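You operate a simulated robot arm through the tools that you are given. There is no shell and no other tool.

You run a simulated robot arm. Do the job below in one go: nothing can be reset, and whatever is moved stays where it is left.

## Task
Damp the cotton napkin with two puffs and leave it in the press.
Fine: on the drawer first, blue bottle, then drawer shut and wheel to PRESS.

The check looks at the end state, three seconds after you hand in, the way a careful person would. Anything else that was tipped, shoved, dropped, spilled or broken makes it a failure. Flat cloth is picked up by pressing the open fingertips on it (5 to 10 N) and closing them slowly along it; thin cloth reads only 2 to 8 mm in the jaws.

## Robot
A 7-joint arm with a three-finger gripper, fixed in place. Base frame: the origin is at the foot of the arm, x ahead of it, y to its left, z up; the work surface is at about z = 750. Units: mm, rad, N and s.
Its first joint turns from -2.897 to 2.897 rad. Payload 2.69 kg.
The tool frame sits at the grasp point between the pads (the TCP): z along the fingers, y along the line on which they close. The tips reach 30 mm beyond it. The gripper opens to 128 mm. The gripper's body begins 117 mm behind the TCP.
Orientation is that of the tool frame in the base frame, as [roll, pitch, yaw] about the fixed x, y, z axes, in that order (R = Rz(yaw) Ry(pitch) Rx(roll)). With the fingers straight down and closing along the base's y, the tool's x points along the base's -x, its y along +y and its z along -z.

## Interface
- The arm moves only by the tool apply_moves. Its arguments are lists of equal length, an entry for each row: "offset": the shift along the tool's x, y, z in cm, a list of three; "delta_rot": the turn, a rotation vector about the tool's x, y, z in rad, a list of three. In form: {"offset": [[dx, dy, dz], ...], "delta_rot": [[ax, ay, az], ...]}. A call has 1 to 20 rows; each row shifts and turns the commanded pose from where the row before left it, along the tool's axes as they then stand. "gripper" is the closure, from 0 (fully open) to 1 (shut), set as the call begins (left out, the last holds). A row lasts 0.2 s, in which the tool goes at most 50 mm and 0.15 rad; a call with a longer step from one row to the next is refused whole, and so is a gripper value outside its range. Where a pose cannot be reached the arm comes as near as it can. A force on the tool above 40 N (or 10 N above the force at the start of the call, whichever is more), or a blocked arm, ends the call early, and 0.2 s more pass. The fingers move at their own pace and stop on an object; they squeeze with about 33 N. The grip force told is the motor's: it shows also when the fingers shut on nothing. Time passes only in rows, and 0.2 s behind the last, so rows that do not move let the fingers close. The reply holds the time, the measured pose of the TCP, the force on the tool along the base axes, the opening and the grip force, in the units named above and with some noise, with the torque about the TCP (base axes, N m) and any sound that the robot's microphone picked up.
- Cameras (640 x 400 px; columns grow to the right, rows downward): "scene" is fixed at [219.8, 500.5, 1326.8]; the picture's right is [0.99, -0.15, 0.00], its down [-0.14, -0.94, -0.29] and it looks along [0.04, 0.29, -0.96] (base axes); focal length 214 px, centre (320, 200). "wrist" rides on the gripper at [58, 54, -131] in the tool frame; the picture's right is [-0.68, 0.74, 0.00], its down [-0.62, -0.57, -0.55] and it looks along [-0.40, -0.37, 0.84] (tool axes); focal length 234 px, centre (320, 200). There is no depth. A picture from a camera that has moved, and an enlarged one, comes with that camera's place and axes in the base frame and with its lens.
- capture(camera): a new picture of that camera. It takes no simulated time.
- raise_lower(by): slides the trunk up (or, below 0, down) by that many mm; the arm rides with it, the base frame stays. It gives what a move gives, with no picture.
- close_up(camera, box): a new picture of the part [left, top, right, bottom] of that camera's present view, enlarged. It takes no simulated time.
- job_done(): hands the job in; it is judged then, once.

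Places have to be worked out from the pictures, the camera data and where the tool is seen. Open the gripper and draw the arm clear of the work before you hand the job in, unless the task says otherwise.

The tools are called after "Request:" by a JSON object that holds its "api" and its "payload". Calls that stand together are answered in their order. apply_moves: Moves the arm, as the interface text tells. Its arguments: {"type":"object","properties":{"offset":{"type":"array","items":{"type":"array","items":{"type":"number"}}},"delta_rot":{"type":"array","items":{"type":"array","items":{"type":"number"}}},"gripper":{"type":"number"}},"required":["offset","delta_rot"]} The other tools are called the same way: raise_lower (by) slides the trunk up or down; capture (camera) takes a picture; close_up (camera, box) takes an enlarged picture of a part of a camera's view; job_done () hands the job in.

At the start:

```text
time: 0.0
position: [492.9, 493.1, 1270.2]
orientation: [3.141, -0.001, 3.141]
force: [0.1, -0.1, -0.2]
ft_torque: [0.0, 0.02, 0.0]
finger_gap: 128.1
gripper_force: 0.1
trunk travel left (down, up): [-150.0, 200.0]
```

scene: 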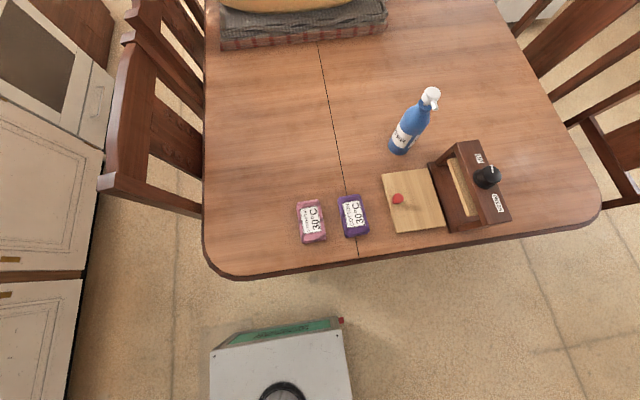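
wrist: 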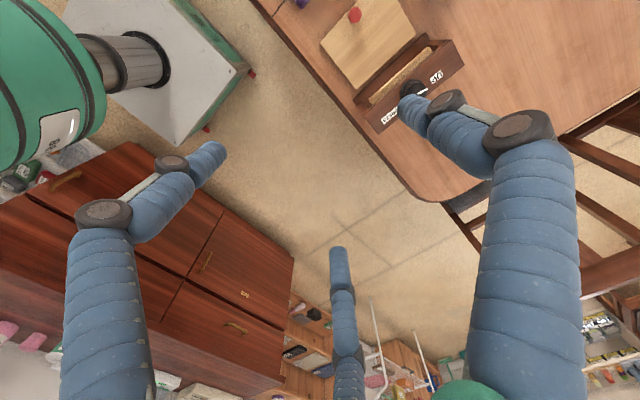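

I start by looking closer at the table: the two folded packets, the drawer press and the spray bottle.

Request:
{"api": "close_up", "payload": {"camera": "scene", "box": [280, 130, 520, 280]}}

Request:
{"api": "close_up", "payload": {"camera": "scene", "box": [380, 70, 520, 158]}}

Request:
{"api": "close_up", "payload": {"camera": "scene", "box": [290, 180, 390, 243]}}

Request:
{"api": "close_up", "payload": {"camera": "scene", "box": [200, 0, 400, 125]}}

```text
2.67 times, centred on (400, 205) of scene
camera zoom: at [219.8, 500.5, 1326.8], right [0.99, -0.15, 0.0], down [-0.14, -0.94, -0.29], along [0.04, 0.29, -0.96], focal length 572 px, centre (107, 187)
```

zoom: 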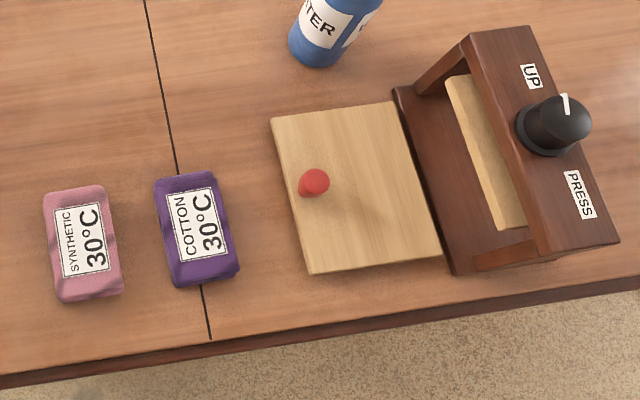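

```text
4.55 times, centred on (450, 114) of scene
camera zoom: at [219.8, 500.5, 1326.8], right [0.99, -0.15, 0.0], down [-0.14, -0.94, -0.29], along [0.04, 0.29, -0.96], focal length 975 px, centre (-271, 591)
```

zoom: 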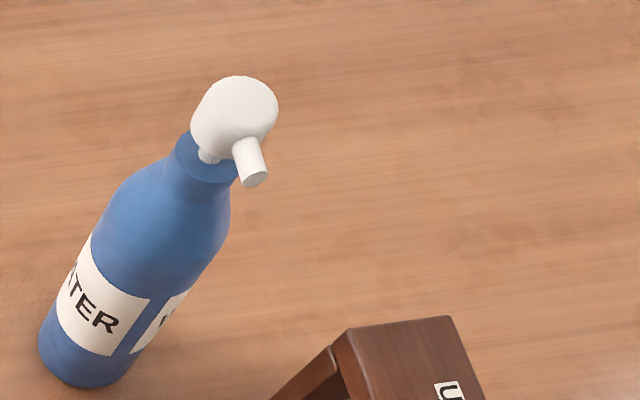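

```text
6.35 times, centred on (340, 212) of scene
camera zoom: at [219.8, 500.5, 1326.8], right [0.99, -0.15, 0.0], down [-0.14, -0.94, -0.29], along [0.04, 0.29, -0.96], focal length 1362 px, centre (193, 127)
```

zoom: 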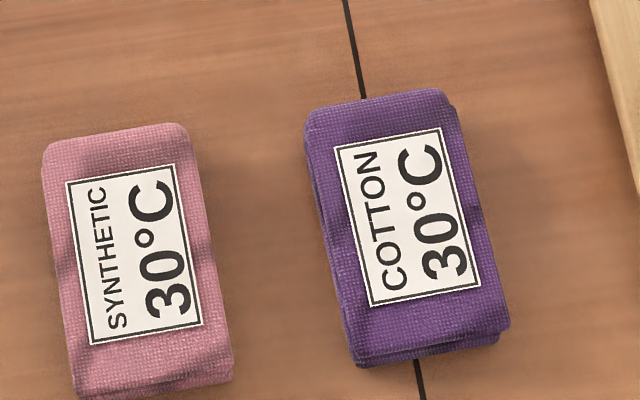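

```text
3.20 times, centred on (300, 62) of scene
camera zoom: at [219.8, 500.5, 1326.8], right [0.99, -0.15, 0.0], down [-0.14, -0.94, -0.29], along [0.04, 0.29, -0.96], focal length 686 px, centre (384, 640)
```

zoom: 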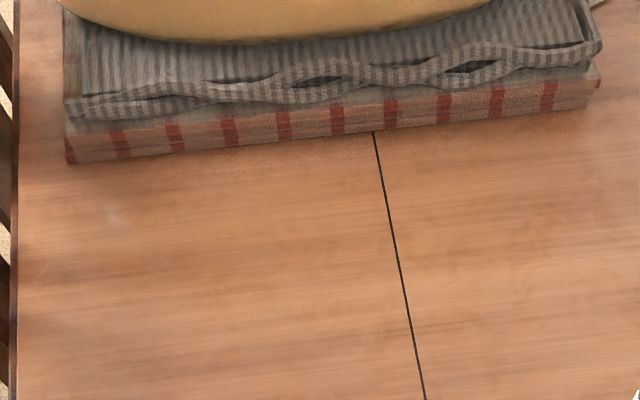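

The board lies at about x 429–564, y 550–720, the bottle stands near (511, 810), the cotton (purple) packet near (326, 610), and the wheel near (646, 641). I move to a higher viewpoint behind the press for the wrist camera.

Request:
{"api": "apply_moves", "payload": {"offset": [[0.6, 3.3, 2], [0.6, 3.3, 2], [0.6, 3.3, 2], [0.6, 3.3, 2], [0.6, 3.3, 2], [0.6, 3.3, 2], [0.6, 3.3, 2], [0.6, 3.3, 2]], "delta_rot": [[0, 0, 0], [0, 0, 0], [0, 0, 0], [0, 0, 0], [0, 0, 0], [0, 0, 0], [0, 0, 0], [0, 0, 0]], "gripper": 0}}

Request:
{"api": "capture", "payload": {"camera": "wrist"}}

Request:
{"api": "capture", "payload": {"camera": "scene"}}

```text
time: 1.8
position: [443.7, 760.0, 1110.6]
orientation: [3.141, 0.0, -3.141]
force: [-0.2, 0.2, 0.6]
ft_torque: [-0.01, -0.03, 0.01]
finger_gap: 127.7
gripper_force: 0.0
trunk travel left (down, up): [-150.0, 200.0]
```

```text
taken
camera wrist: at [386.8, 813.7, 1241.1], right [0.68, 0.74, 0.0], down [0.62, -0.57, 0.55], along [0.4, -0.37, -0.84], focal length 234 px, centre (320, 200)
```

wrist: 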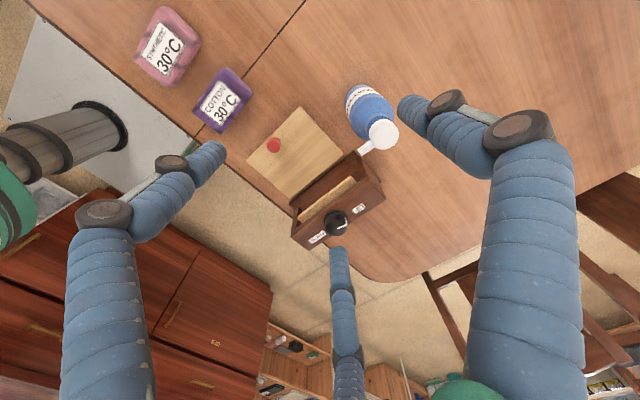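

```text
taken
```

scene: 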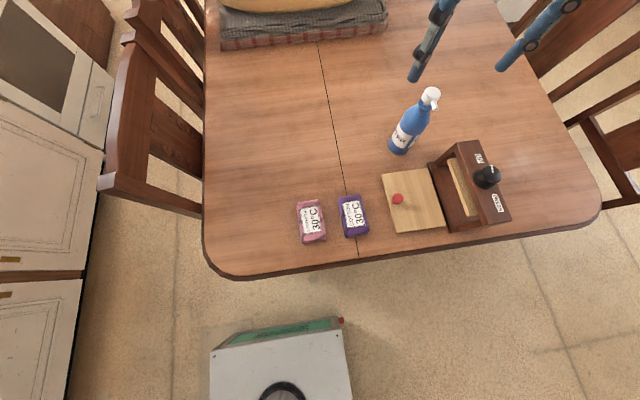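

The wrist picture seems to show three finger-like chains, unlike the described two-finger gripper. I close it in free air to see how the fingers actually converge.

Request:
{"api": "apply_moves", "payload": {"offset": [[0, 0, 0], [0, 0, 0], [0, 0, 0]], "delta_rot": [[0, 0, 0], [0, 0, 0], [0, 0, 0]], "gripper": 1}}

Request:
{"api": "capture", "payload": {"camera": "wrist"}}

Request:
{"api": "capture", "payload": {"camera": "scene"}}

```text
time: 2.6
position: [444.9, 757.5, 1110.6]
orientation: [-3.141, 0.001, -3.14]
force: [-0.3, -1.0, -0.3]
ft_torque: [0.01, 0.0, -0.05]
finger_gap: 2.1
gripper_force: 31.4
trunk travel left (down, up): [-150.0, 200.0]
```

```text
taken
camera wrist: at [387.0, 813.3, 1241.6], right [0.68, 0.74, 0.0], down [0.62, -0.57, 0.55], along [0.4, -0.37, -0.84], focal length 234 px, centre (320, 200)
```

wrist: 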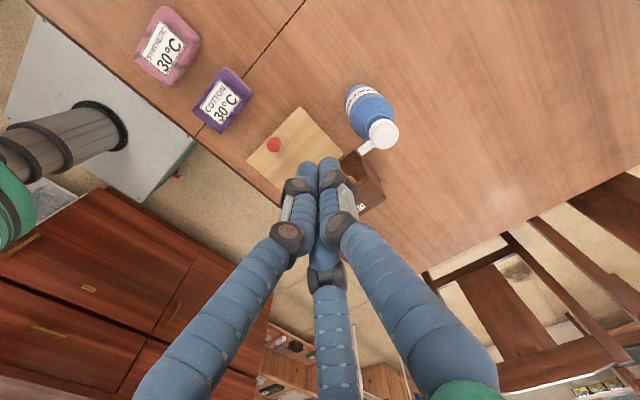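

```text
taken
```

scene: 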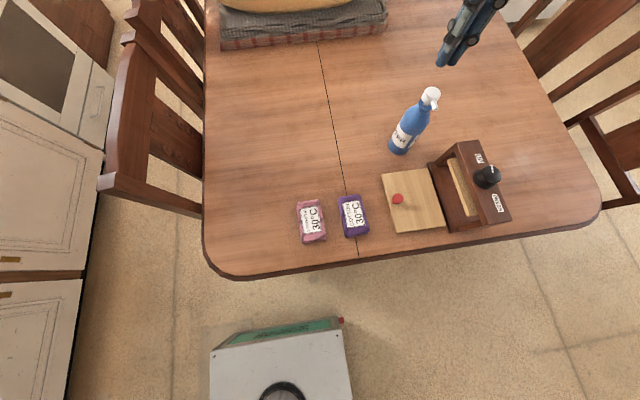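

The fingers converge on the TCP, so the grip point is as described. I take enlarged wrist views of the bottle head, the press and the packets.

Request:
{"api": "close_up", "payload": {"camera": "wrist", "box": [330, 70, 430, 165]}}

Request:
{"api": "close_up", "payload": {"camera": "wrist", "box": [120, 0, 260, 140]}}

Request:
{"api": "close_up", "payload": {"camera": "scene", "box": [425, 130, 525, 240]}}

```text
4.21 times, centred on (380, 118) of wrist
camera zoom: at [387.0, 813.3, 1241.6], right [0.68, 0.74, 0.0], down [0.62, -0.57, 0.55], along [0.4, -0.37, -0.84], focal length 986 px, centre (67, 547)
```

zoom: 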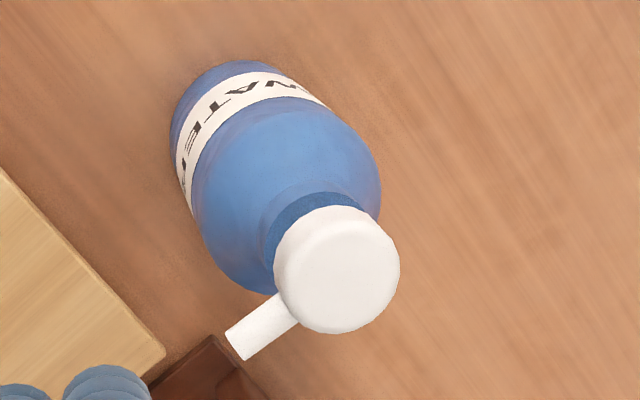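

```text
2.86 times, centred on (190, 70) of wrist
camera zoom: at [387.0, 813.3, 1241.6], right [0.68, 0.74, 0.0], down [0.62, -0.57, 0.55], along [0.4, -0.37, -0.84], focal length 669 px, centre (691, 571)
```

zoom: 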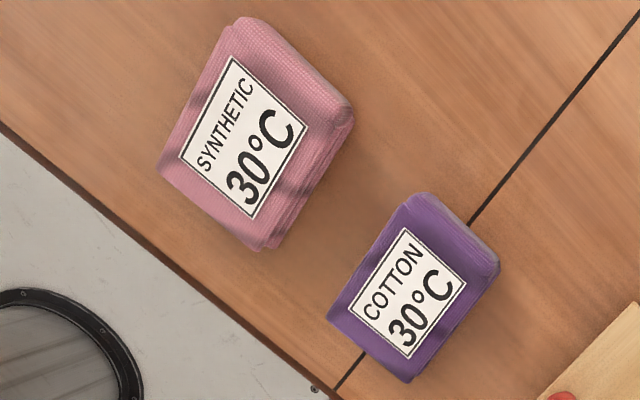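

```text
3.64 times, centred on (475, 185) of scene
camera zoom: at [219.8, 500.5, 1326.8], right [0.99, -0.15, 0.0], down [-0.14, -0.94, -0.29], along [0.04, 0.29, -0.96], focal length 780 px, centre (-244, 254)
```

zoom: 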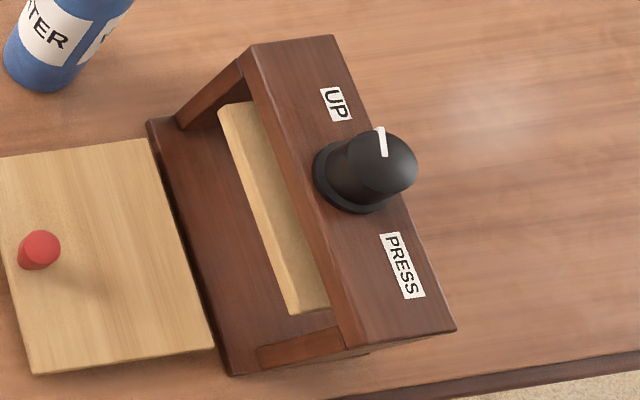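

The bottle's head is a cap on a thin stem (a push-down pump) at about (506, 810, 955), with its nozzle tip near (507, 776, 951) pointing towards -y, over the drawer. I go to a lower side view from -x to read the nozzle angle and press heights.

Request:
{"api": "apply_moves", "payload": {"offset": [[1.36, -1.14, 3.2], [1.36, -1.14, 3.2], [1.36, -1.14, 3.2], [1.36, -1.14, 3.2], [1.36, -1.14, 3.2], [0, 0, 0], [0, 0, 0], [0, 0, 0], [0, 0, 0], [0, 0, 0], [0, 0, 0], [0, 0, 0], [0, 0, 0], [0, 0, 0], [0, 0, 0]], "delta_rot": [[0, 0, 0], [0, 0, 0], [0, 0, 0], [0, 0, 0], [0, 0, 0], [0, 0, -0.125], [0, 0, -0.125], [0, 0, -0.125], [0, 0, -0.125], [0, 0, -0.125], [0, 0, -0.125], [0.0955, -0.1025, 0], [0.0955, -0.1025, 0], [0.0955, -0.1025, 0], [0.0955, -0.1025, 0]]}}

Request:
{"api": "capture", "payload": {"camera": "wrist"}}

Request:
{"api": "capture", "payload": {"camera": "scene"}}

```text
time: 5.8
position: [379.0, 700.9, 952.5]
orientation: [-2.738, 0.402, -2.31]
force: [1.1, 0.2, 1.0]
ft_torque: [0.0, 0.03, -0.04]
finger_gap: 2.3
gripper_force: 31.2
trunk travel left (down, up): [-150.0, 200.0]
```

```text
taken
camera wrist: at [242.3, 702.1, 1019.8], right [-0.01, 1.0, 0.0], down [0.42, 0.01, 0.91], along [0.91, 0.0, -0.42], focal length 234 px, centre (320, 200)
```

wrist: 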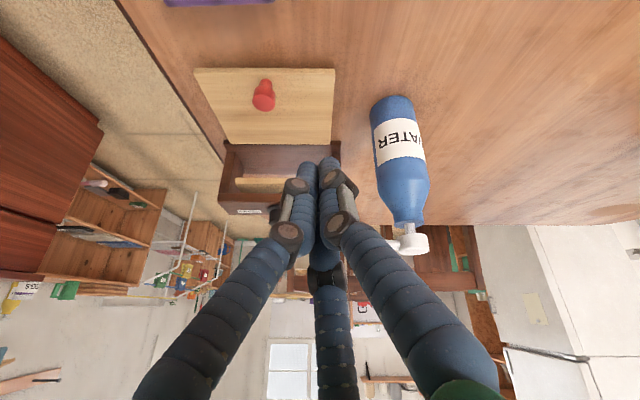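

```text
taken
```

scene: 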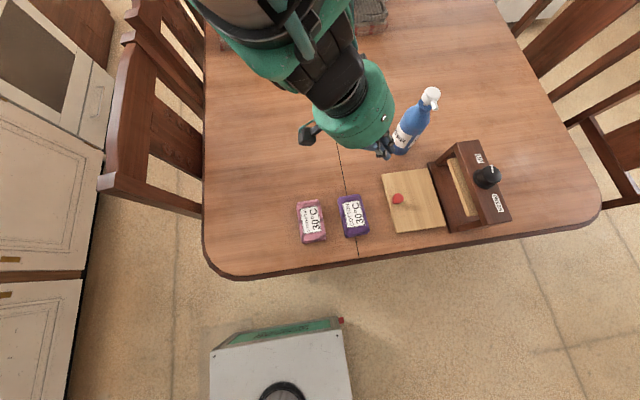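

The side view shows the bottle, cap and drawer; I enlarge the cap and the drawer/press areas.

Request:
{"api": "close_up", "payload": {"camera": "wrist", "box": [350, 80, 460, 270]}}

Request:
{"api": "close_up", "payload": {"camera": "wrist", "box": [370, 205, 450, 265]}}

Request:
{"api": "close_up", "payload": {"camera": "wrist", "box": [180, 50, 350, 230]}}

```text
2.11 times, centred on (405, 175) of wrist
camera zoom: at [242.3, 702.1, 1019.8], right [-0.01, 1.0, 0.0], down [0.42, 0.01, 0.91], along [0.91, 0.0, -0.42], focal length 493 px, centre (141, 253)
```

zoom: 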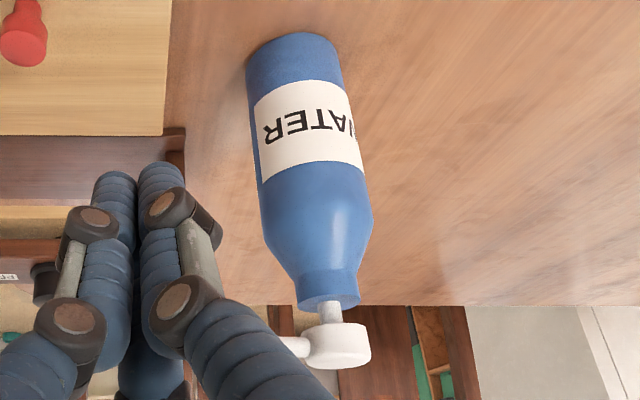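

```text
6.67 times, centred on (410, 235) of wrist
camera zoom: at [242.3, 702.1, 1019.8], right [-0.01, 1.0, 0.0], down [0.42, 0.01, 0.91], along [0.91, 0.0, -0.42], focal length 1561 px, centre (-280, -33)
```

zoom: 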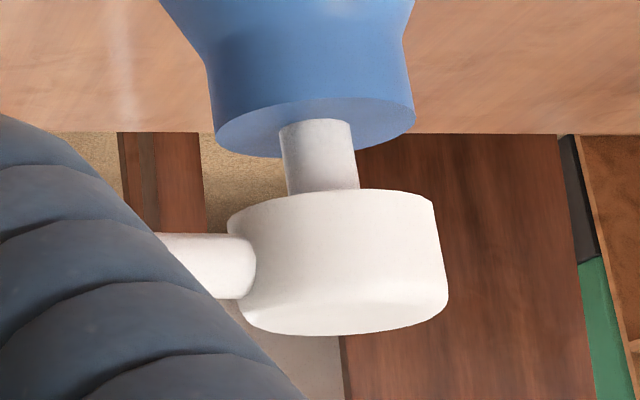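

```text
2.22 times, centred on (265, 140) of wrist
camera zoom: at [242.3, 702.1, 1019.8], right [-0.01, 1.0, 0.0], down [0.42, 0.01, 0.91], along [0.91, 0.0, -0.42], focal length 520 px, centre (442, 333)
```

zoom: 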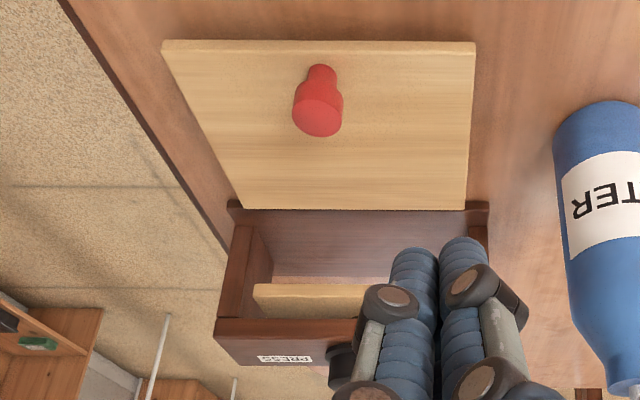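

The nozzle is level and points along -y. Next I look at the packets from the -y side to learn their thickness, rotating the view by 90° about vertical and moving to about (300, 517, 881).

Request:
{"api": "apply_moves", "payload": {"offset": [[0, 0, 0], [0, 0, 0], [0, 0, 0], [0, 0, 0], [0, 0, 0], [0, 0, 0], [0, 0, 0], [0, 0, 0], [0, 0, 0], [0, 0, 0], [0, 0, 0], [1.756, 3.798, -0.752], [1.756, 3.798, -0.752], [1.756, 3.798, -0.752], [1.756, 3.798, -0.752], [1.756, 3.798, -0.752]], "delta_rot": [[-0.0556, -0.0518, -0.1211], [-0.0556, -0.0518, -0.1211], [-0.0556, -0.0518, -0.1211], [-0.0556, -0.0518, -0.1211], [-0.0556, -0.0518, -0.1211], [-0.0556, -0.0518, -0.1211], [-0.0556, -0.0518, -0.1211], [-0.0556, -0.0518, -0.1211], [-0.0556, -0.0518, -0.1211], [-0.0556, -0.0518, -0.1211], [-0.0556, -0.0518, -0.1211], [0, 0, 0], [0, 0, 0], [0, 0, 0], [0, 0, 0], [0, 0, 0]]}}

Request:
{"api": "capture", "payload": {"camera": "wrist"}}

Request:
{"api": "capture", "payload": {"camera": "scene"}}

```text
time: 9.2
position: [298.2, 515.9, 879.9]
orientation: [-2.735, 0.399, -0.734]
force: [0.2, 0.6, 0.2]
ft_torque: [-0.02, 0.01, 0.02]
finger_gap: 2.1
gripper_force: 31.1
trunk travel left (down, up): [-150.0, 200.0]
```

```text
taken
camera wrist: at [300.4, 381.0, 948.0], right [-1.0, -0.01, 0.0], down [-0.01, 0.42, 0.91], along [-0.01, 0.91, -0.42], focal length 234 px, centre (320, 200)
```

wrist: 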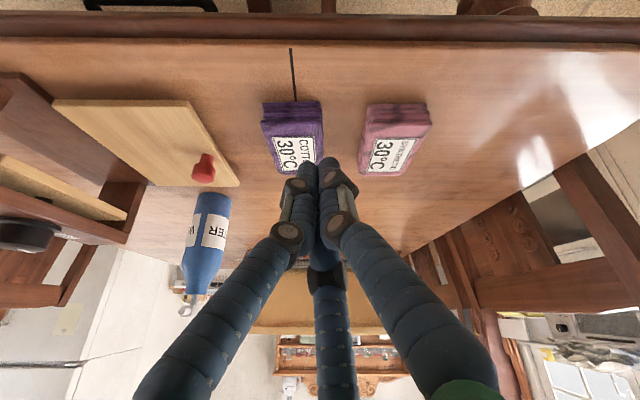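

```text
taken
```

scene: 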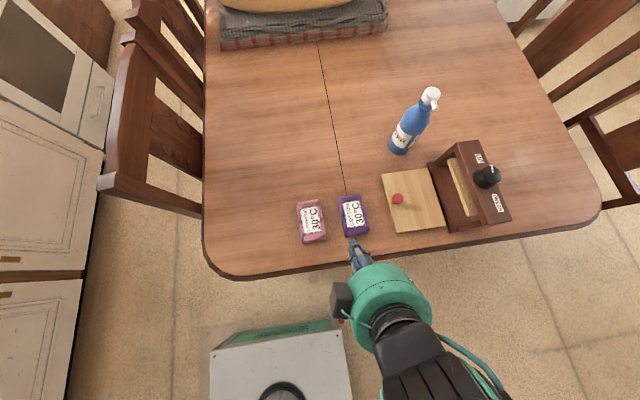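

Request:
{"api": "close_up", "payload": {"camera": "wrist", "box": [250, 90, 350, 185]}}

Request:
{"api": "close_up", "payload": {"camera": "wrist", "box": [0, 60, 250, 280]}}

```text
4.21 times, centred on (300, 138) of wrist
camera zoom: at [300.4, 381.0, 948.0], right [-1.0, -0.01, 0.0], down [-0.01, 0.42, 0.91], along [-0.01, 0.91, -0.42], focal length 986 px, centre (404, 463)
```

zoom: 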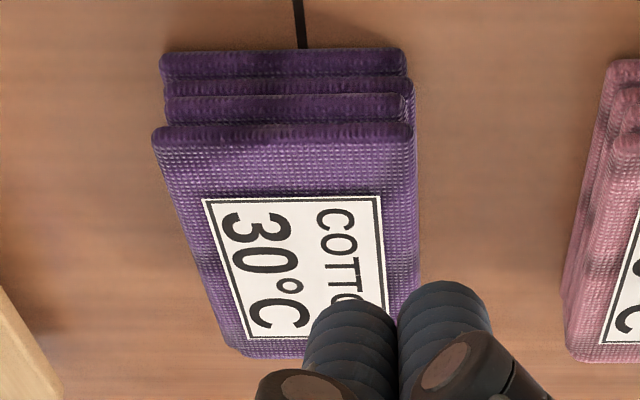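

```text
1.82 times, centred on (125, 170) of wrist
camera zoom: at [300.4, 381.0, 948.0], right [-1.0, -0.01, 0.0], down [-0.01, 0.42, 0.91], along [-0.01, 0.91, -0.42], focal length 426 px, centre (674, 254)
```

zoom: 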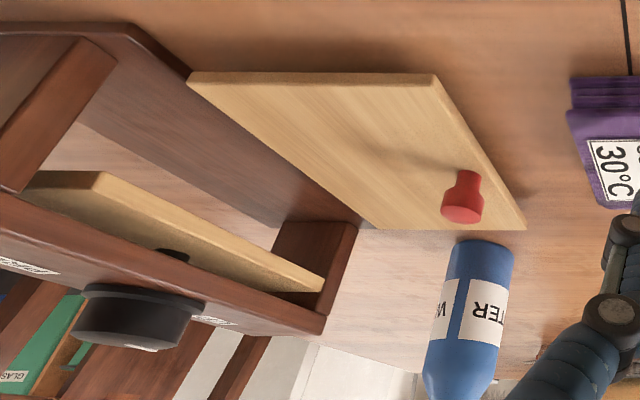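

The packet is about 63 × 104 × 24 mm at x 295–359, y 563–667; pink's near edge is x≈247, the knob sits at (443, 636) with its top at z≈800. I level the tool, yaw so the fingers close along x with the single finger on the -x side, open, and hover at (340, 615).

Request:
{"api": "apply_moves", "payload": {"offset": [[0, 0, 0], [0, 0, 0], [0, 0, 0], [0, 0, 0], [0, 0, 0], [0, 0, 0], [0, 0, 0], [0, 0, 0], [0, 0, 0], [0, 0, 0], [-3.3, -1.4, 0], [-3.3, -1.4, 0], [-3.3, -1.4, 0]], "delta_rot": [[-0.0955, 0.1025, 0], [-0.0955, 0.1025, 0], [-0.0955, 0.1025, 0], [-0.0955, 0.1025, 0], [0, 0, 0.125], [0, 0, 0.125], [0, 0, 0.125], [0, 0, 0.125], [0, 0, 0.125], [0, 0, 0.125], [0, 0, 0], [0, 0, 0], [0, 0, 0]], "gripper": 0}}

Request:
{"api": "capture", "payload": {"camera": "wrist"}}

Request:
{"api": "capture", "payload": {"camera": "scene"}}

```text
time: 12.0
position: [301.4, 565.3, 848.8]
orientation: [3.135, 0.112, -1.441]
force: [0.7, -0.4, -0.2]
ft_torque: [-0.04, 0.04, 0.01]
finger_gap: 127.9
gripper_force: 0.1
out of reach, approached as far as the arm can: row 3, 5, 11, 12, 13
trunk travel left (down, up): [-150.0, 200.0]
```

```text
taken
camera wrist: at [259.9, 488.3, 973.5], right [-0.82, 0.57, 0.08], down [0.49, 0.62, 0.61], along [0.3, 0.54, -0.79], focal length 234 px, centre (320, 200)
```

wrist: 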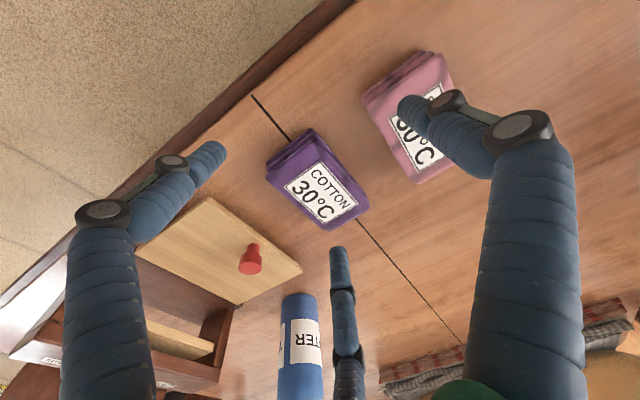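

```text
taken
```

scene: 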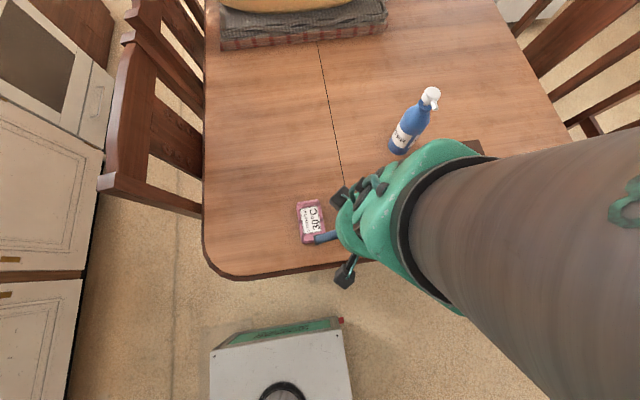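

The arm nears a joint limit in this yaw, so it is tilted and short. I raise, then turn the hand 180° the other way (tool y towards +x), which should sit mid-range for the wrist.

Request:
{"api": "apply_moves", "payload": {"offset": [[0, 0, -3], [0, 0, -3], [0, 0, -3], [0, 0, -3], [0, 0, 0], [0, 0, 0], [0, 0, 0], [0, 0, 0], [0, 0, 0], [0, 0, 0], [0, 0, 0], [0, 0, 0], [0, 0, 0], [0, 0, 0], [0, 0, 0]], "delta_rot": [[0, 0, 0], [0, 0, 0], [0, 0, 0], [0, 0, 0], [0, 0, 0.1428], [0, 0, 0.1428], [0, 0, 0.1428], [0, 0, 0.1428], [0, 0, 0.1428], [0, 0, 0.1428], [0, 0, 0.1428], [0, 0, 0.1428], [0, 0, 0.1428], [0, 0, 0.1428], [0, 0, 0.1428]]}}

Request:
{"api": "capture", "payload": {"camera": "scene"}}

```text
time: 15.2
position: [288.2, 435.9, 854.6]
orientation: [3.006, 0.0, -2.876]
force: [-1.4, 0.1, -0.6]
ft_torque: [0.0, -0.05, -0.04]
finger_gap: 127.5
gripper_force: 0.0
out of reach, approached as far as the arm can: row 1, 2, 3, 4, 10, 11, 12, 13, 14, 15
trunk travel left (down, up): [-150.0, 200.0]
```

```text
taken
```

scene: 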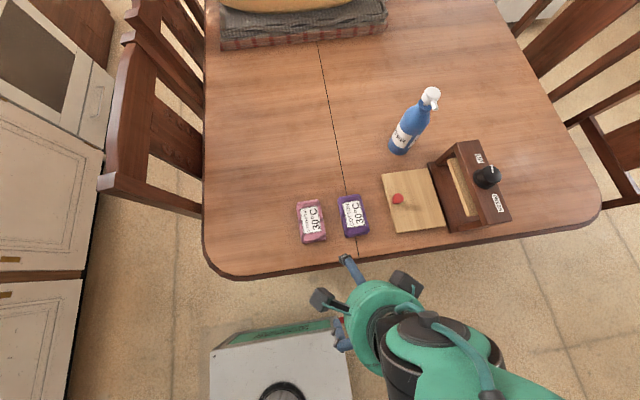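

The arm is lagging far from the commanded pose. I hold still for a few rows to see whether it settles.

Request:
{"api": "apply_moves", "payload": {"offset": [[0, 0, 0], [0, 0, 0], [0, 0, 0]], "delta_rot": [[0, 0, 0], [0, 0, 0], [0, 0, 0]]}}

```text
time: 16.0
position: [289.0, 434.9, 853.6]
orientation: [3.006, 0.001, -2.871]
force: [-0.1, -0.9, -0.8]
ft_torque: [0.02, 0.02, 0.03]
finger_gap: 127.9
gripper_force: 0.1
trunk travel left (down, up): [-150.0, 200.0]
```

The commanded pose now equals the measured one. I level the roll, raise, and continue the turn about the vertical until tool x points to +y.

Request:
{"api": "apply_moves", "payload": {"offset": [[0, 0, 0], [0, 0, -4], [0, 0, -4], [0, 0, -4], [0, 0, 0], [0, 0, 0], [0, 0, 0], [0, 0, 0], [0, 0, 0]], "delta_rot": [[0.136, 0, 0], [0, 0, 0], [0, 0, 0], [0, 0, 0], [0, 0, 0.1416], [0, 0, 0.1416], [0, 0, 0.1416], [0, 0, 0.1416], [0, 0, 0.1416]]}}

Request:
{"api": "capture", "payload": {"camera": "scene"}}

```text
time: 18.0
position: [287.9, 435.0, 974.9]
orientation: [3.141, -0.001, 2.7]
force: [-1.0, -0.7, 0.4]
ft_torque: [-0.03, 0.04, -0.01]
finger_gap: 127.9
gripper_force: 0.0
out of reach, approached as far as the arm can: row 1, 2
trunk travel left (down, up): [-150.0, 200.0]
```

```text
taken
```

scene: 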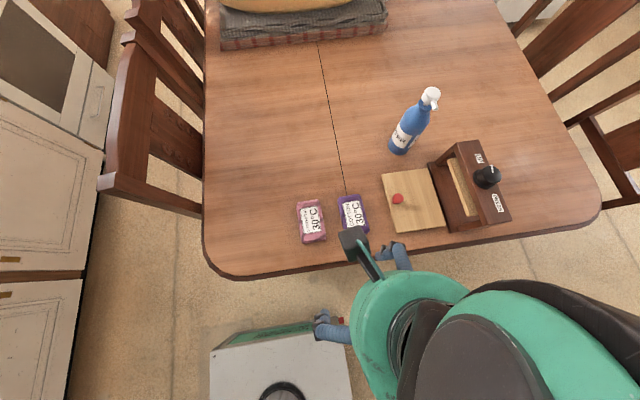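

It is level and reachable again at (288, 435, 975). I finish the turn to yaw 1.571.

Request:
{"api": "apply_moves", "payload": {"offset": [[0, 0, 0], [0, 0, 0], [0, 0, 0], [0, 0, 0], [0, 0, 0], [0, 0, 0], [0, 0, 0], [0, 0, 0]], "delta_rot": [[0, 0, 0.1411], [0, 0, 0.1411], [0, 0, 0.1411], [0, 0, 0.1411], [0, 0, 0.1411], [0, 0, 0.1411], [0, 0, 0.1411], [0, 0, 0.1411]]}}

Request:
{"api": "capture", "payload": {"camera": "wrist"}}

Request:
{"api": "capture", "payload": {"camera": "scene"}}

```text
time: 19.8
position: [287.0, 434.2, 976.5]
orientation: [3.14, -0.001, 1.573]
force: [-0.9, 1.4, -0.6]
ft_torque: [-0.02, 0.03, -0.02]
finger_gap: 128.1
gripper_force: 0.1
trunk travel left (down, up): [-150.0, 200.0]
```

```text
taken
camera wrist: at [343.4, 494.9, 1105.5], right [0.74, -0.67, 0.0], down [-0.56, -0.62, 0.55], along [-0.37, -0.41, -0.84], focal length 234 px, centre (320, 200)
```

wrist: 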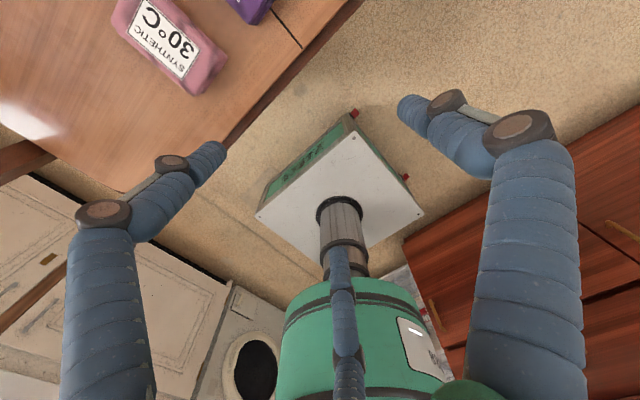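

```text
taken
```

scene: 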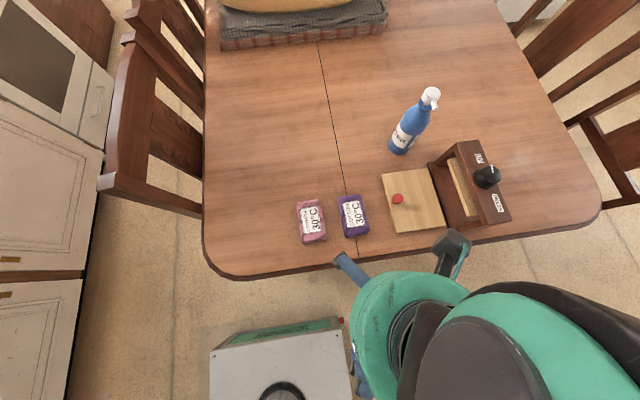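

Now tool x = +y and tool y = +x. I move over the cotton packet to (313, 615, 900) with the jaws set to about 104 mm.

Request:
{"api": "apply_moves", "payload": {"offset": [[3.62, 0.52, 1.52], [3.62, 0.52, 1.52], [3.62, 0.52, 1.52], [3.62, 0.52, 1.52], [3.62, 0.52, 1.52]], "delta_rot": [[0, 0, 0], [0, 0, 0], [0, 0, 0], [0, 0, 0], [0, 0, 0]], "gripper": 0.1875}}

Request:
{"api": "capture", "payload": {"camera": "wrist"}}

Request:
{"api": "capture", "payload": {"camera": "scene"}}

```text
time: 21.0
position: [311.6, 614.5, 898.2]
orientation: [3.141, -0.001, 1.575]
force: [0.5, -0.7, 0.5]
ft_torque: [0.08, -0.04, 0.02]
finger_gap: 103.9
gripper_force: 0.0
trunk travel left (down, up): [-150.0, 200.0]
```

```text
taken
camera wrist: at [367.7, 676.3, 1028.5], right [0.74, -0.67, 0.0], down [-0.56, -0.62, 0.55], along [-0.37, -0.41, -0.84], focal length 234 px, centre (320, 200)
```

wrist: 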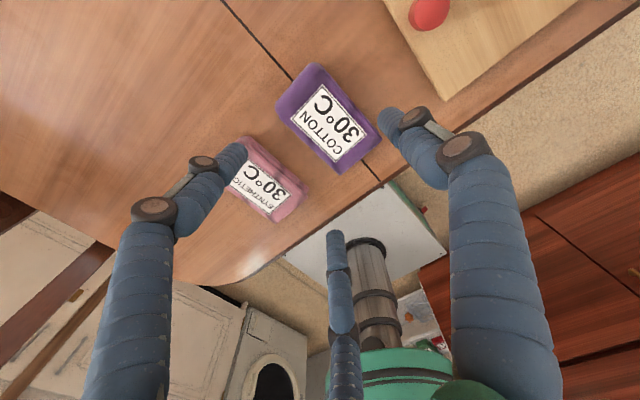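

```text
taken
```

scene: 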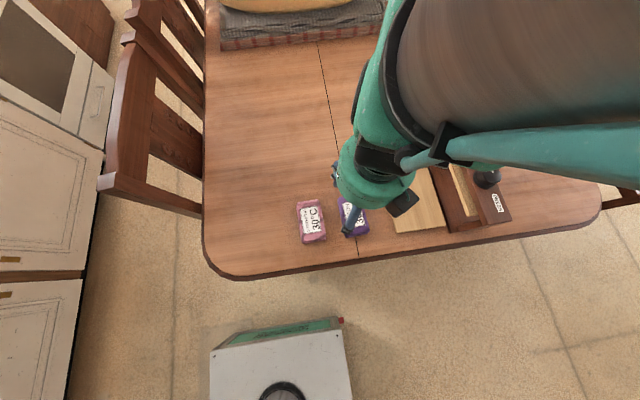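

The hand hovers above the cotton packet. I lower until the tips are about 10 mm above its top and check clearances.

Request:
{"api": "apply_moves", "payload": {"offset": [[0, 0.05, 2.2], [0, 0.05, 2.2], [0, 0.04, 2.2], [0, 0, 1.7]], "delta_rot": [[0, 0, 0], [0, 0, 0], [0, 0, 0], [0, 0, 0]]}}

Request:
{"api": "capture", "payload": {"camera": "wrist"}}

Request:
{"api": "close_up", "payload": {"camera": "scene", "box": [280, 160, 440, 260]}}

```text
time: 22.0
position: [314.6, 616.0, 814.7]
orientation: [-3.14, 0.001, 1.574]
force: [-0.6, 0.8, 0.1]
ft_torque: [0.0, -0.01, -0.01]
finger_gap: 104.0
gripper_force: 0.0
trunk travel left (down, up): [-150.0, 200.0]
```

```text
taken
camera wrist: at [367.9, 677.3, 946.4], right [0.74, -0.67, 0.0], down [-0.56, -0.62, 0.55], along [-0.37, -0.41, -0.84], focal length 234 px, centre (320, 200)
```

wrist: 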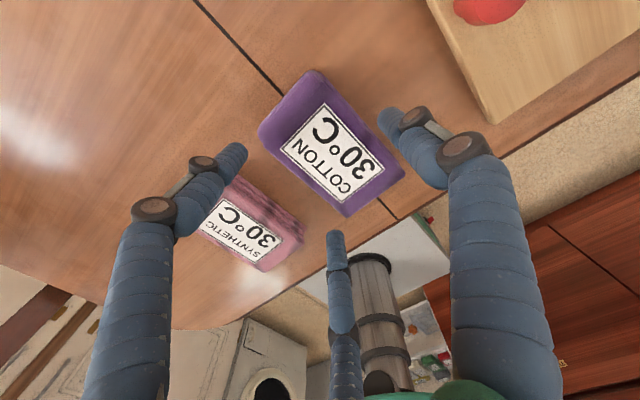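

```text
4.00 times, centred on (360, 210) of scene
camera zoom: at [219.8, 500.5, 1326.8], right [0.99, -0.15, 0.0], down [-0.14, -0.94, -0.29], along [0.04, 0.29, -0.96], focal length 858 px, centre (160, 160)
```

zoom: 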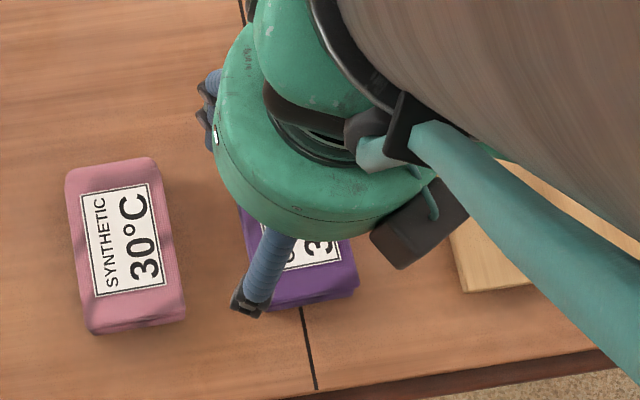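

Triangulated clearances are 8–10 mm on the packet sides, and about 5 mm to the pink one. I lower to tip height about 755.

Request:
{"api": "apply_moves", "payload": {"offset": [[0, 0, 1.0], [0, 0, 1.0], [0, 0, 0.9]], "delta_rot": [[0, 0, 0], [0, 0, 0], [0, 0, 0]]}}

Request:
{"api": "capture", "payload": {"camera": "wrist"}}

```text
time: 22.8
position: [312.4, 615.5, 785.4]
orientation: [-3.141, 0.004, 1.575]
force: [-0.3, 1.0, -0.9]
ft_torque: [-0.03, 0.01, 0.01]
finger_gap: 104.0
gripper_force: 0.1
trunk travel left (down, up): [-150.0, 200.0]
```

```text
taken
camera wrist: at [367.3, 676.2, 916.6], right [0.74, -0.67, 0.0], down [-0.56, -0.62, 0.55], along [-0.37, -0.41, -0.84], focal length 234 px, centre (320, 200)
```

wrist: 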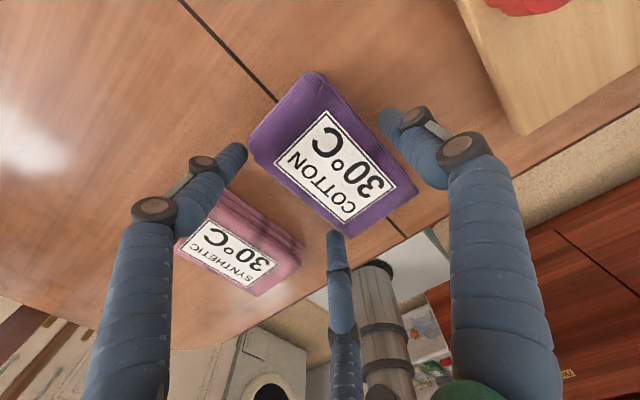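

No contact on the way down. I close in small steps, watching the gap and the grip force.

Request:
{"api": "apply_moves", "payload": {"offset": [[0, 0, 0], [0, 0, 0]], "delta_rot": [[0, 0, 0], [0, 0, 0]], "gripper": 0.32}}

Request:
{"api": "apply_moves", "payload": {"offset": [[0, 0, 0], [0, 0, 0]], "delta_rot": [[0, 0, 0], [0, 0, 0]], "gripper": 0.42}}

Request:
{"api": "capture", "payload": {"camera": "wrist"}}

```text
time: 23.4
position: [313.5, 615.6, 786.4]
orientation: [3.141, 0.0, 1.575]
force: [0.4, -1.0, 5.5]
ft_torque: [-0.09, -0.18, 0.01]
finger_gap: 89.7
gripper_force: 33.6
trunk travel left (down, up): [-150.0, 200.0]
```

```text
time: 24.0
position: [312.5, 616.6, 786.5]
orientation: [-3.14, 0.0, 1.576]
force: [1.0, -0.6, 6.2]
ft_torque: [-0.09, -0.16, 0.01]
finger_gap: 89.7
gripper_force: 33.1
trunk travel left (down, up): [-150.0, 200.0]
```

```text
taken
camera wrist: at [367.4, 676.3, 917.5], right [0.74, -0.67, 0.0], down [-0.56, -0.62, 0.55], along [-0.37, -0.41, -0.84], focal length 234 px, centre (320, 200)
```

wrist: 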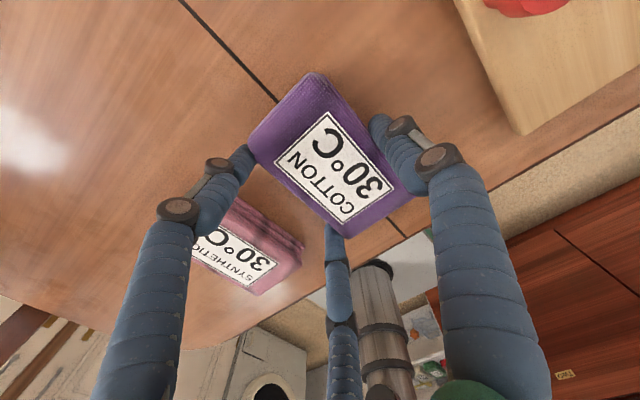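

The fingers stopped at 89.7 mm with 33 N: it truly acts as a three-finger centric grip on a ~63 mm wide packet. I command full closure to hold and lift a little.

Request:
{"api": "apply_moves", "payload": {"offset": [[0, 0, 0], [0, 0, -0.5], [0, 0, -1.0], [0, 0, -1.5]], "delta_rot": [[0, 0, 0], [0, 0, 0], [0, 0, 0], [0, 0, 0]], "gripper": 1}}

Request:
{"api": "capture", "payload": {"camera": "wrist"}}

Request:
{"api": "close_up", "payload": {"camera": "scene", "box": [280, 160, 440, 260]}}

```text
time: 25.0
position: [316.9, 615.0, 816.8]
orientation: [-3.141, 0.001, 1.575]
force: [0.3, 0.8, -0.7]
ft_torque: [-0.04, 0.03, 0.02]
finger_gap: 89.5
gripper_force: 33.3
trunk travel left (down, up): [-150.0, 200.0]
```

```text
taken
camera wrist: at [370.6, 676.5, 947.9], right [0.74, -0.67, 0.0], down [-0.56, -0.62, 0.55], along [-0.37, -0.41, -0.84], focal length 234 px, centre (320, 200)
```

wrist: 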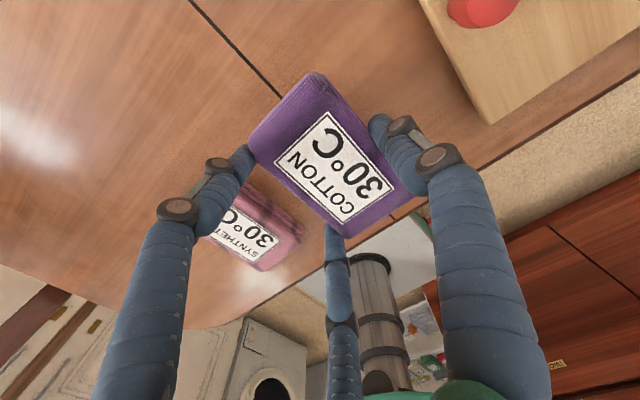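

```text
4.00 times, centred on (360, 210) of scene
camera zoom: at [219.8, 500.5, 1326.8], right [0.99, -0.15, 0.0], down [-0.14, -0.94, -0.29], along [0.04, 0.29, -0.96], focal length 858 px, centre (160, 160)
```

zoom: 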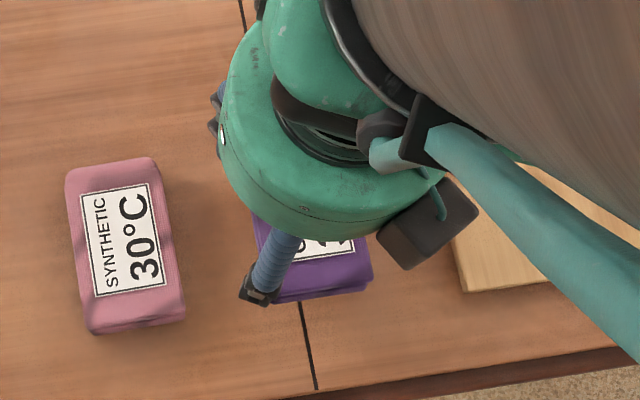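

The packet is held and lifted cleanly, its centre about 14.5 mm to +x of the TCP. I raise to 880 and carry it to the hand position (495.5, 636.5), so the packet centre comes to about (510, 638) between the knob and the housing.

Request:
{"api": "apply_moves", "payload": {"offset": [[0, 0, -2.2], [0, 0, -2.2], [0, 0, -2.2], [0.36, 2.97, 0], [0.36, 2.97, 0], [0.36, 2.97, 0], [0.36, 2.97, 0], [0.36, 2.97, 0], [0.36, 2.97, 0], [0, 0, 0]], "delta_rot": [[0, 0, 0], [0, 0, 0], [0, 0, 0], [0, 0, 0], [0, 0, 0], [0, 0, 0], [0, 0, 0], [0, 0, 0], [0, 0, 0], [0, 0, 0]]}}

Request:
{"api": "capture", "payload": {"camera": "wrist"}}

Request:
{"api": "capture", "payload": {"camera": "scene"}}

```text
time: 27.2
position: [493.7, 637.6, 881.4]
orientation: [3.141, -0.001, 1.577]
force: [0.4, 0.4, -0.6]
ft_torque: [-0.02, 0.04, 0.01]
finger_gap: 89.3
gripper_force: 33.3
trunk travel left (down, up): [-150.0, 200.0]
```

```text
taken
camera wrist: at [548.3, 698.8, 1012.9], right [0.74, -0.67, 0.0], down [-0.56, -0.62, 0.55], along [-0.37, -0.41, -0.84], focal length 234 px, centre (320, 200)
```

wrist: 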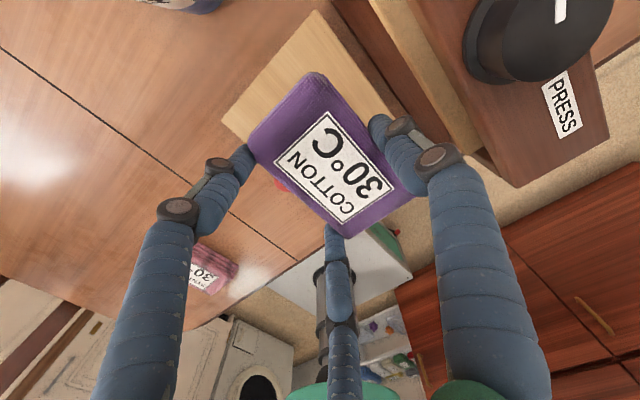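

```text
taken
```

scene: 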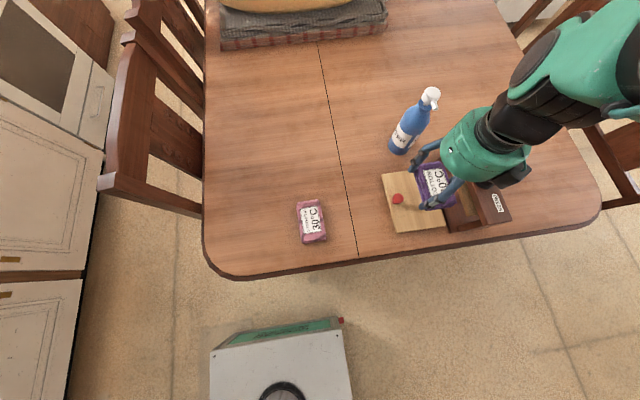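

The packet hangs over the drawer board, clear of the knob and bottle. I lower it to just above the board.

Request:
{"api": "apply_moves", "payload": {"offset": [[0, 0.1, 2.3], [0, 0.1, 2.3], [0, 0, 2.2]], "delta_rot": [[0, 0, 0], [0, 0, 0], [0, 0, 0]]}}

Request:
{"api": "capture", "payload": {"camera": "wrist"}}

Request:
{"api": "close_up", "payload": {"camera": "scene", "box": [370, 130, 530, 250]}}

```text
time: 28.0
position: [495.1, 637.9, 815.2]
orientation: [3.141, -0.001, 1.574]
force: [0.6, 1.0, -0.8]
ft_torque: [-0.02, 0.04, -0.03]
finger_gap: 89.6
gripper_force: 33.2
trunk travel left (down, up): [-150.0, 200.0]
```

```text
taken
camera wrist: at [549.9, 698.1, 945.7], right [0.74, -0.67, 0.0], down [-0.56, -0.62, 0.55], along [-0.37, -0.41, -0.84], focal length 234 px, centre (320, 200)
```

wrist: 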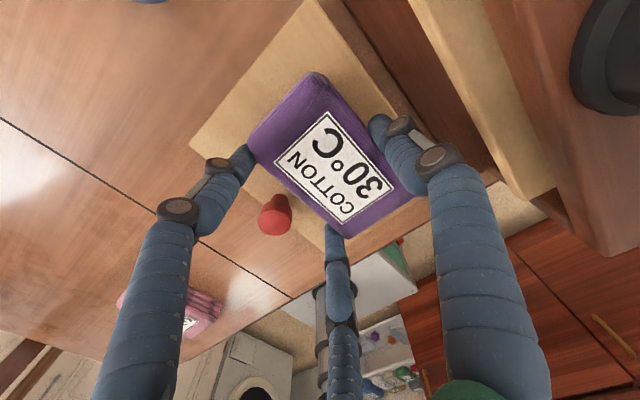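

```text
3.33 times, centred on (450, 190) of scene
camera zoom: at [219.8, 500.5, 1326.8], right [0.99, -0.15, 0.0], down [-0.14, -0.94, -0.29], along [0.04, 0.29, -0.96], focal length 715 px, centre (-113, 233)
```

zoom: 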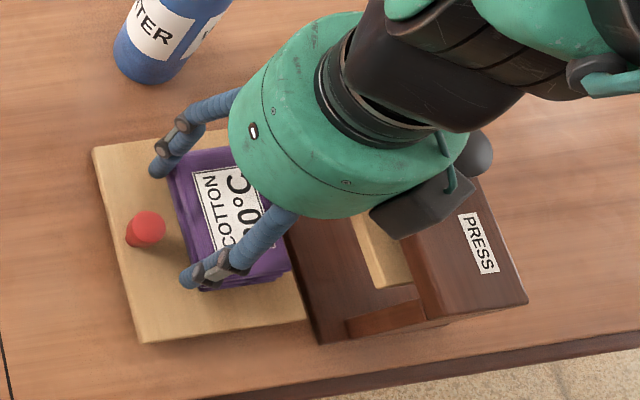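

Position looks right, inside the board edges. I lower slowly towards contact.

Request:
{"api": "apply_moves", "payload": {"offset": [[0, 0, 0.4], [0, 0, 0.4], [0, 0, 0.3], [0, 0, 0.2]], "delta_rot": [[0, 0, 0], [0, 0, 0], [0, 0, 0], [0, 0, 0]]}}

```text
time: 29.0
position: [494.4, 637.7, 804.3]
orientation: [3.139, -0.002, 1.573]
force: [-1.5, -2.7, 23.1]
ft_torque: [-0.57, -1.03, -0.16]
finger_gap: 89.6
gripper_force: 33.1
trunk travel left (down, up): [-150.0, 200.0]
```

Contact at TCP z≈804 (23 N). I back off slightly to ease the force and open the fingers a little (to about 106 mm).

Request:
{"api": "apply_moves", "payload": {"offset": [[0, 0, -0.15], [0, 0, 0]], "delta_rot": [[0, 0, 0], [0, 0, 0]]}}

Request:
{"api": "apply_moves", "payload": {"offset": [[0, 0, 0], [0, 0, 0]], "delta_rot": [[0, 0, 0], [0, 0, 0]], "gripper": 0.2}}

Request:
{"api": "capture", "payload": {"camera": "wrist"}}

Request:
{"api": "close_up", "payload": {"camera": "scene", "box": [370, 130, 530, 250]}}

```text
time: 29.6
position: [494.4, 637.4, 805.5]
orientation: [3.14, -0.002, 1.576]
force: [-0.8, 6.4, 22.0]
ft_torque: [0.1, -0.98, 0.27]
finger_gap: 89.6
gripper_force: 33.3
trunk travel left (down, up): [-150.0, 200.0]
```

```text
time: 30.2
position: [493.6, 637.9, 803.4]
orientation: [-3.141, 0.003, 1.575]
force: [-0.3, -0.7, 0.7]
ft_torque: [-0.02, -0.01, 0.06]
finger_gap: 102.7
gripper_force: 0.0
trunk travel left (down, up): [-150.0, 200.0]
```

```text
taken
camera wrist: at [548.9, 697.0, 933.5], right [0.74, -0.67, 0.0], down [-0.56, -0.62, 0.55], along [-0.37, -0.41, -0.84], focal length 234 px, centre (320, 200)
```

wrist: 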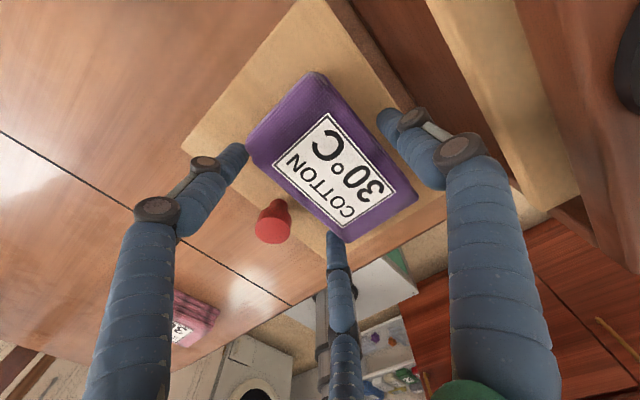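

```text
3.33 times, centred on (450, 190) of scene
camera zoom: at [219.8, 500.5, 1326.8], right [0.99, -0.15, 0.0], down [-0.14, -0.94, -0.29], along [0.04, 0.29, -0.96], focal length 715 px, centre (-113, 233)
```

zoom: 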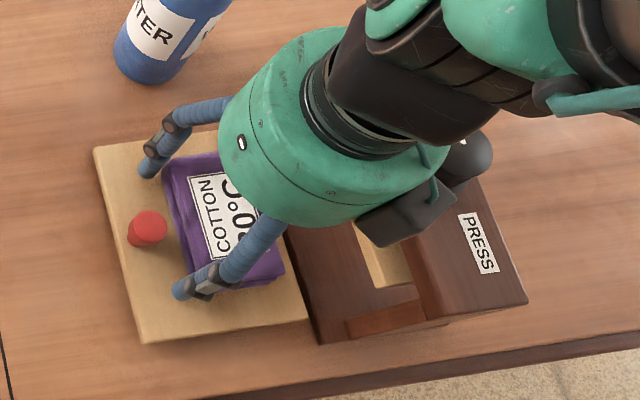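

The packet rests flat on the board and the fingers are clear. I lift straight up and view the result.

Request:
{"api": "apply_moves", "payload": {"offset": [[0, 0, -1.5], [0, 0, -2.5], [0, 0, -4], [0, 0, -4], [0, 0, -4], [0, 0, -4]], "delta_rot": [[0, 0, 0], [0, 0, 0], [0, 0, 0], [0, 0, 0], [0, 0, 0], [0, 0, 0]]}}

Request:
{"api": "capture", "payload": {"camera": "wrist"}}

Request:
{"api": "capture", "payload": {"camera": "scene"}}

```text
time: 31.6
position: [492.9, 636.8, 1002.2]
orientation: [3.142, 0.001, 1.575]
force: [0.4, -0.1, -0.3]
ft_torque: [-0.01, -0.01, -0.04]
finger_gap: 102.7
gripper_force: 0.1
trunk travel left (down, up): [-150.0, 200.0]
```

```text
taken
camera wrist: at [547.7, 697.7, 1132.9], right [0.74, -0.67, 0.0], down [-0.56, -0.62, 0.55], along [-0.37, -0.41, -0.84], focal length 234 px, centre (320, 200)
```

wrist: 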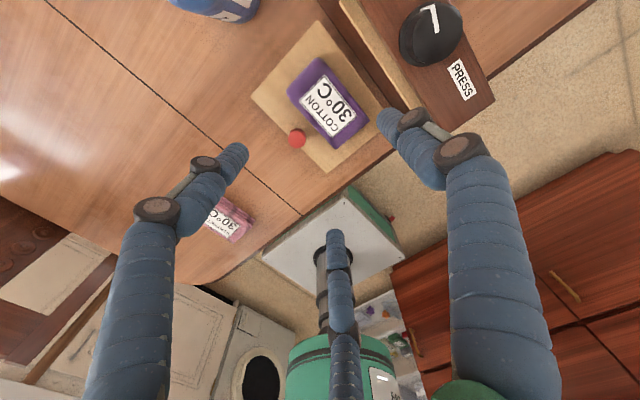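

```text
taken
```

scene: 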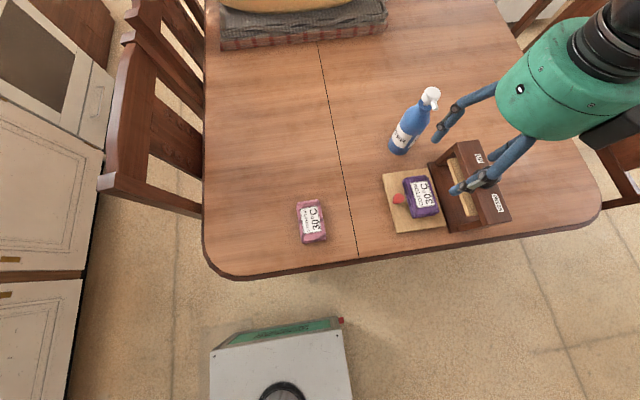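

The napkin is on the board centred near (510, 636). Now I close the fingers, raise, and move above the bottle cap to align for pressing.

Request:
{"api": "apply_moves", "payload": {"offset": [[0, 0, -3.5], [0, 0, -3.5], [4.3, 0.3, 0], [4.3, 0.3, 0], [4.3, 0.3, 0], [4.3, 0.3, 0], [0, 0, 0]], "delta_rot": [[0, 0, 0], [0, 0, 0], [0, 0, 0], [0, 0, 0], [0, 0, 0], [0, 0, 0], [0, 0, 0]], "gripper": 1}}

Request:
{"api": "capture", "payload": {"camera": "wrist"}}

Request:
{"api": "capture", "payload": {"camera": "scene"}}

```text
time: 33.2
position: [508.9, 811.4, 1071.5]
orientation: [-3.141, 0.003, 1.574]
force: [0.2, -0.4, -0.3]
ft_torque: [-0.06, 0.0, -0.02]
finger_gap: 2.3
gripper_force: 31.9
trunk travel left (down, up): [-150.0, 200.0]
```

```text
taken
camera wrist: at [563.3, 871.4, 1201.6], right [0.74, -0.67, 0.0], down [-0.56, -0.62, 0.55], along [-0.37, -0.41, -0.84], focal length 234 px, centre (320, 200)
```

wrist: 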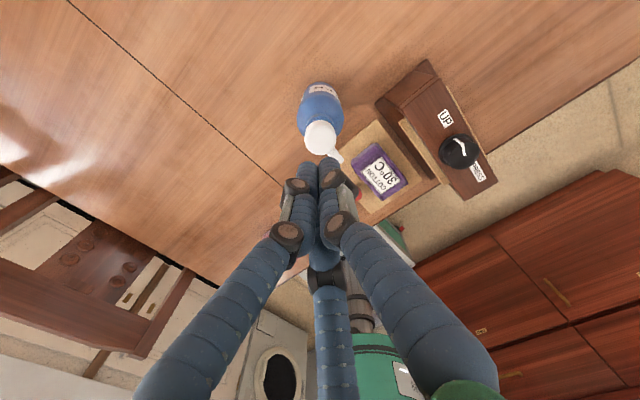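

```text
taken
```

scene: 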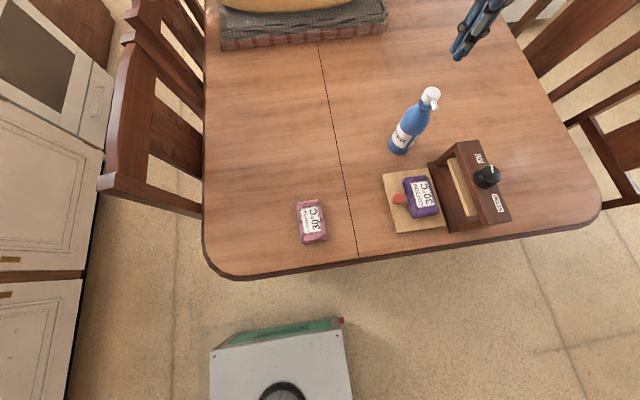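

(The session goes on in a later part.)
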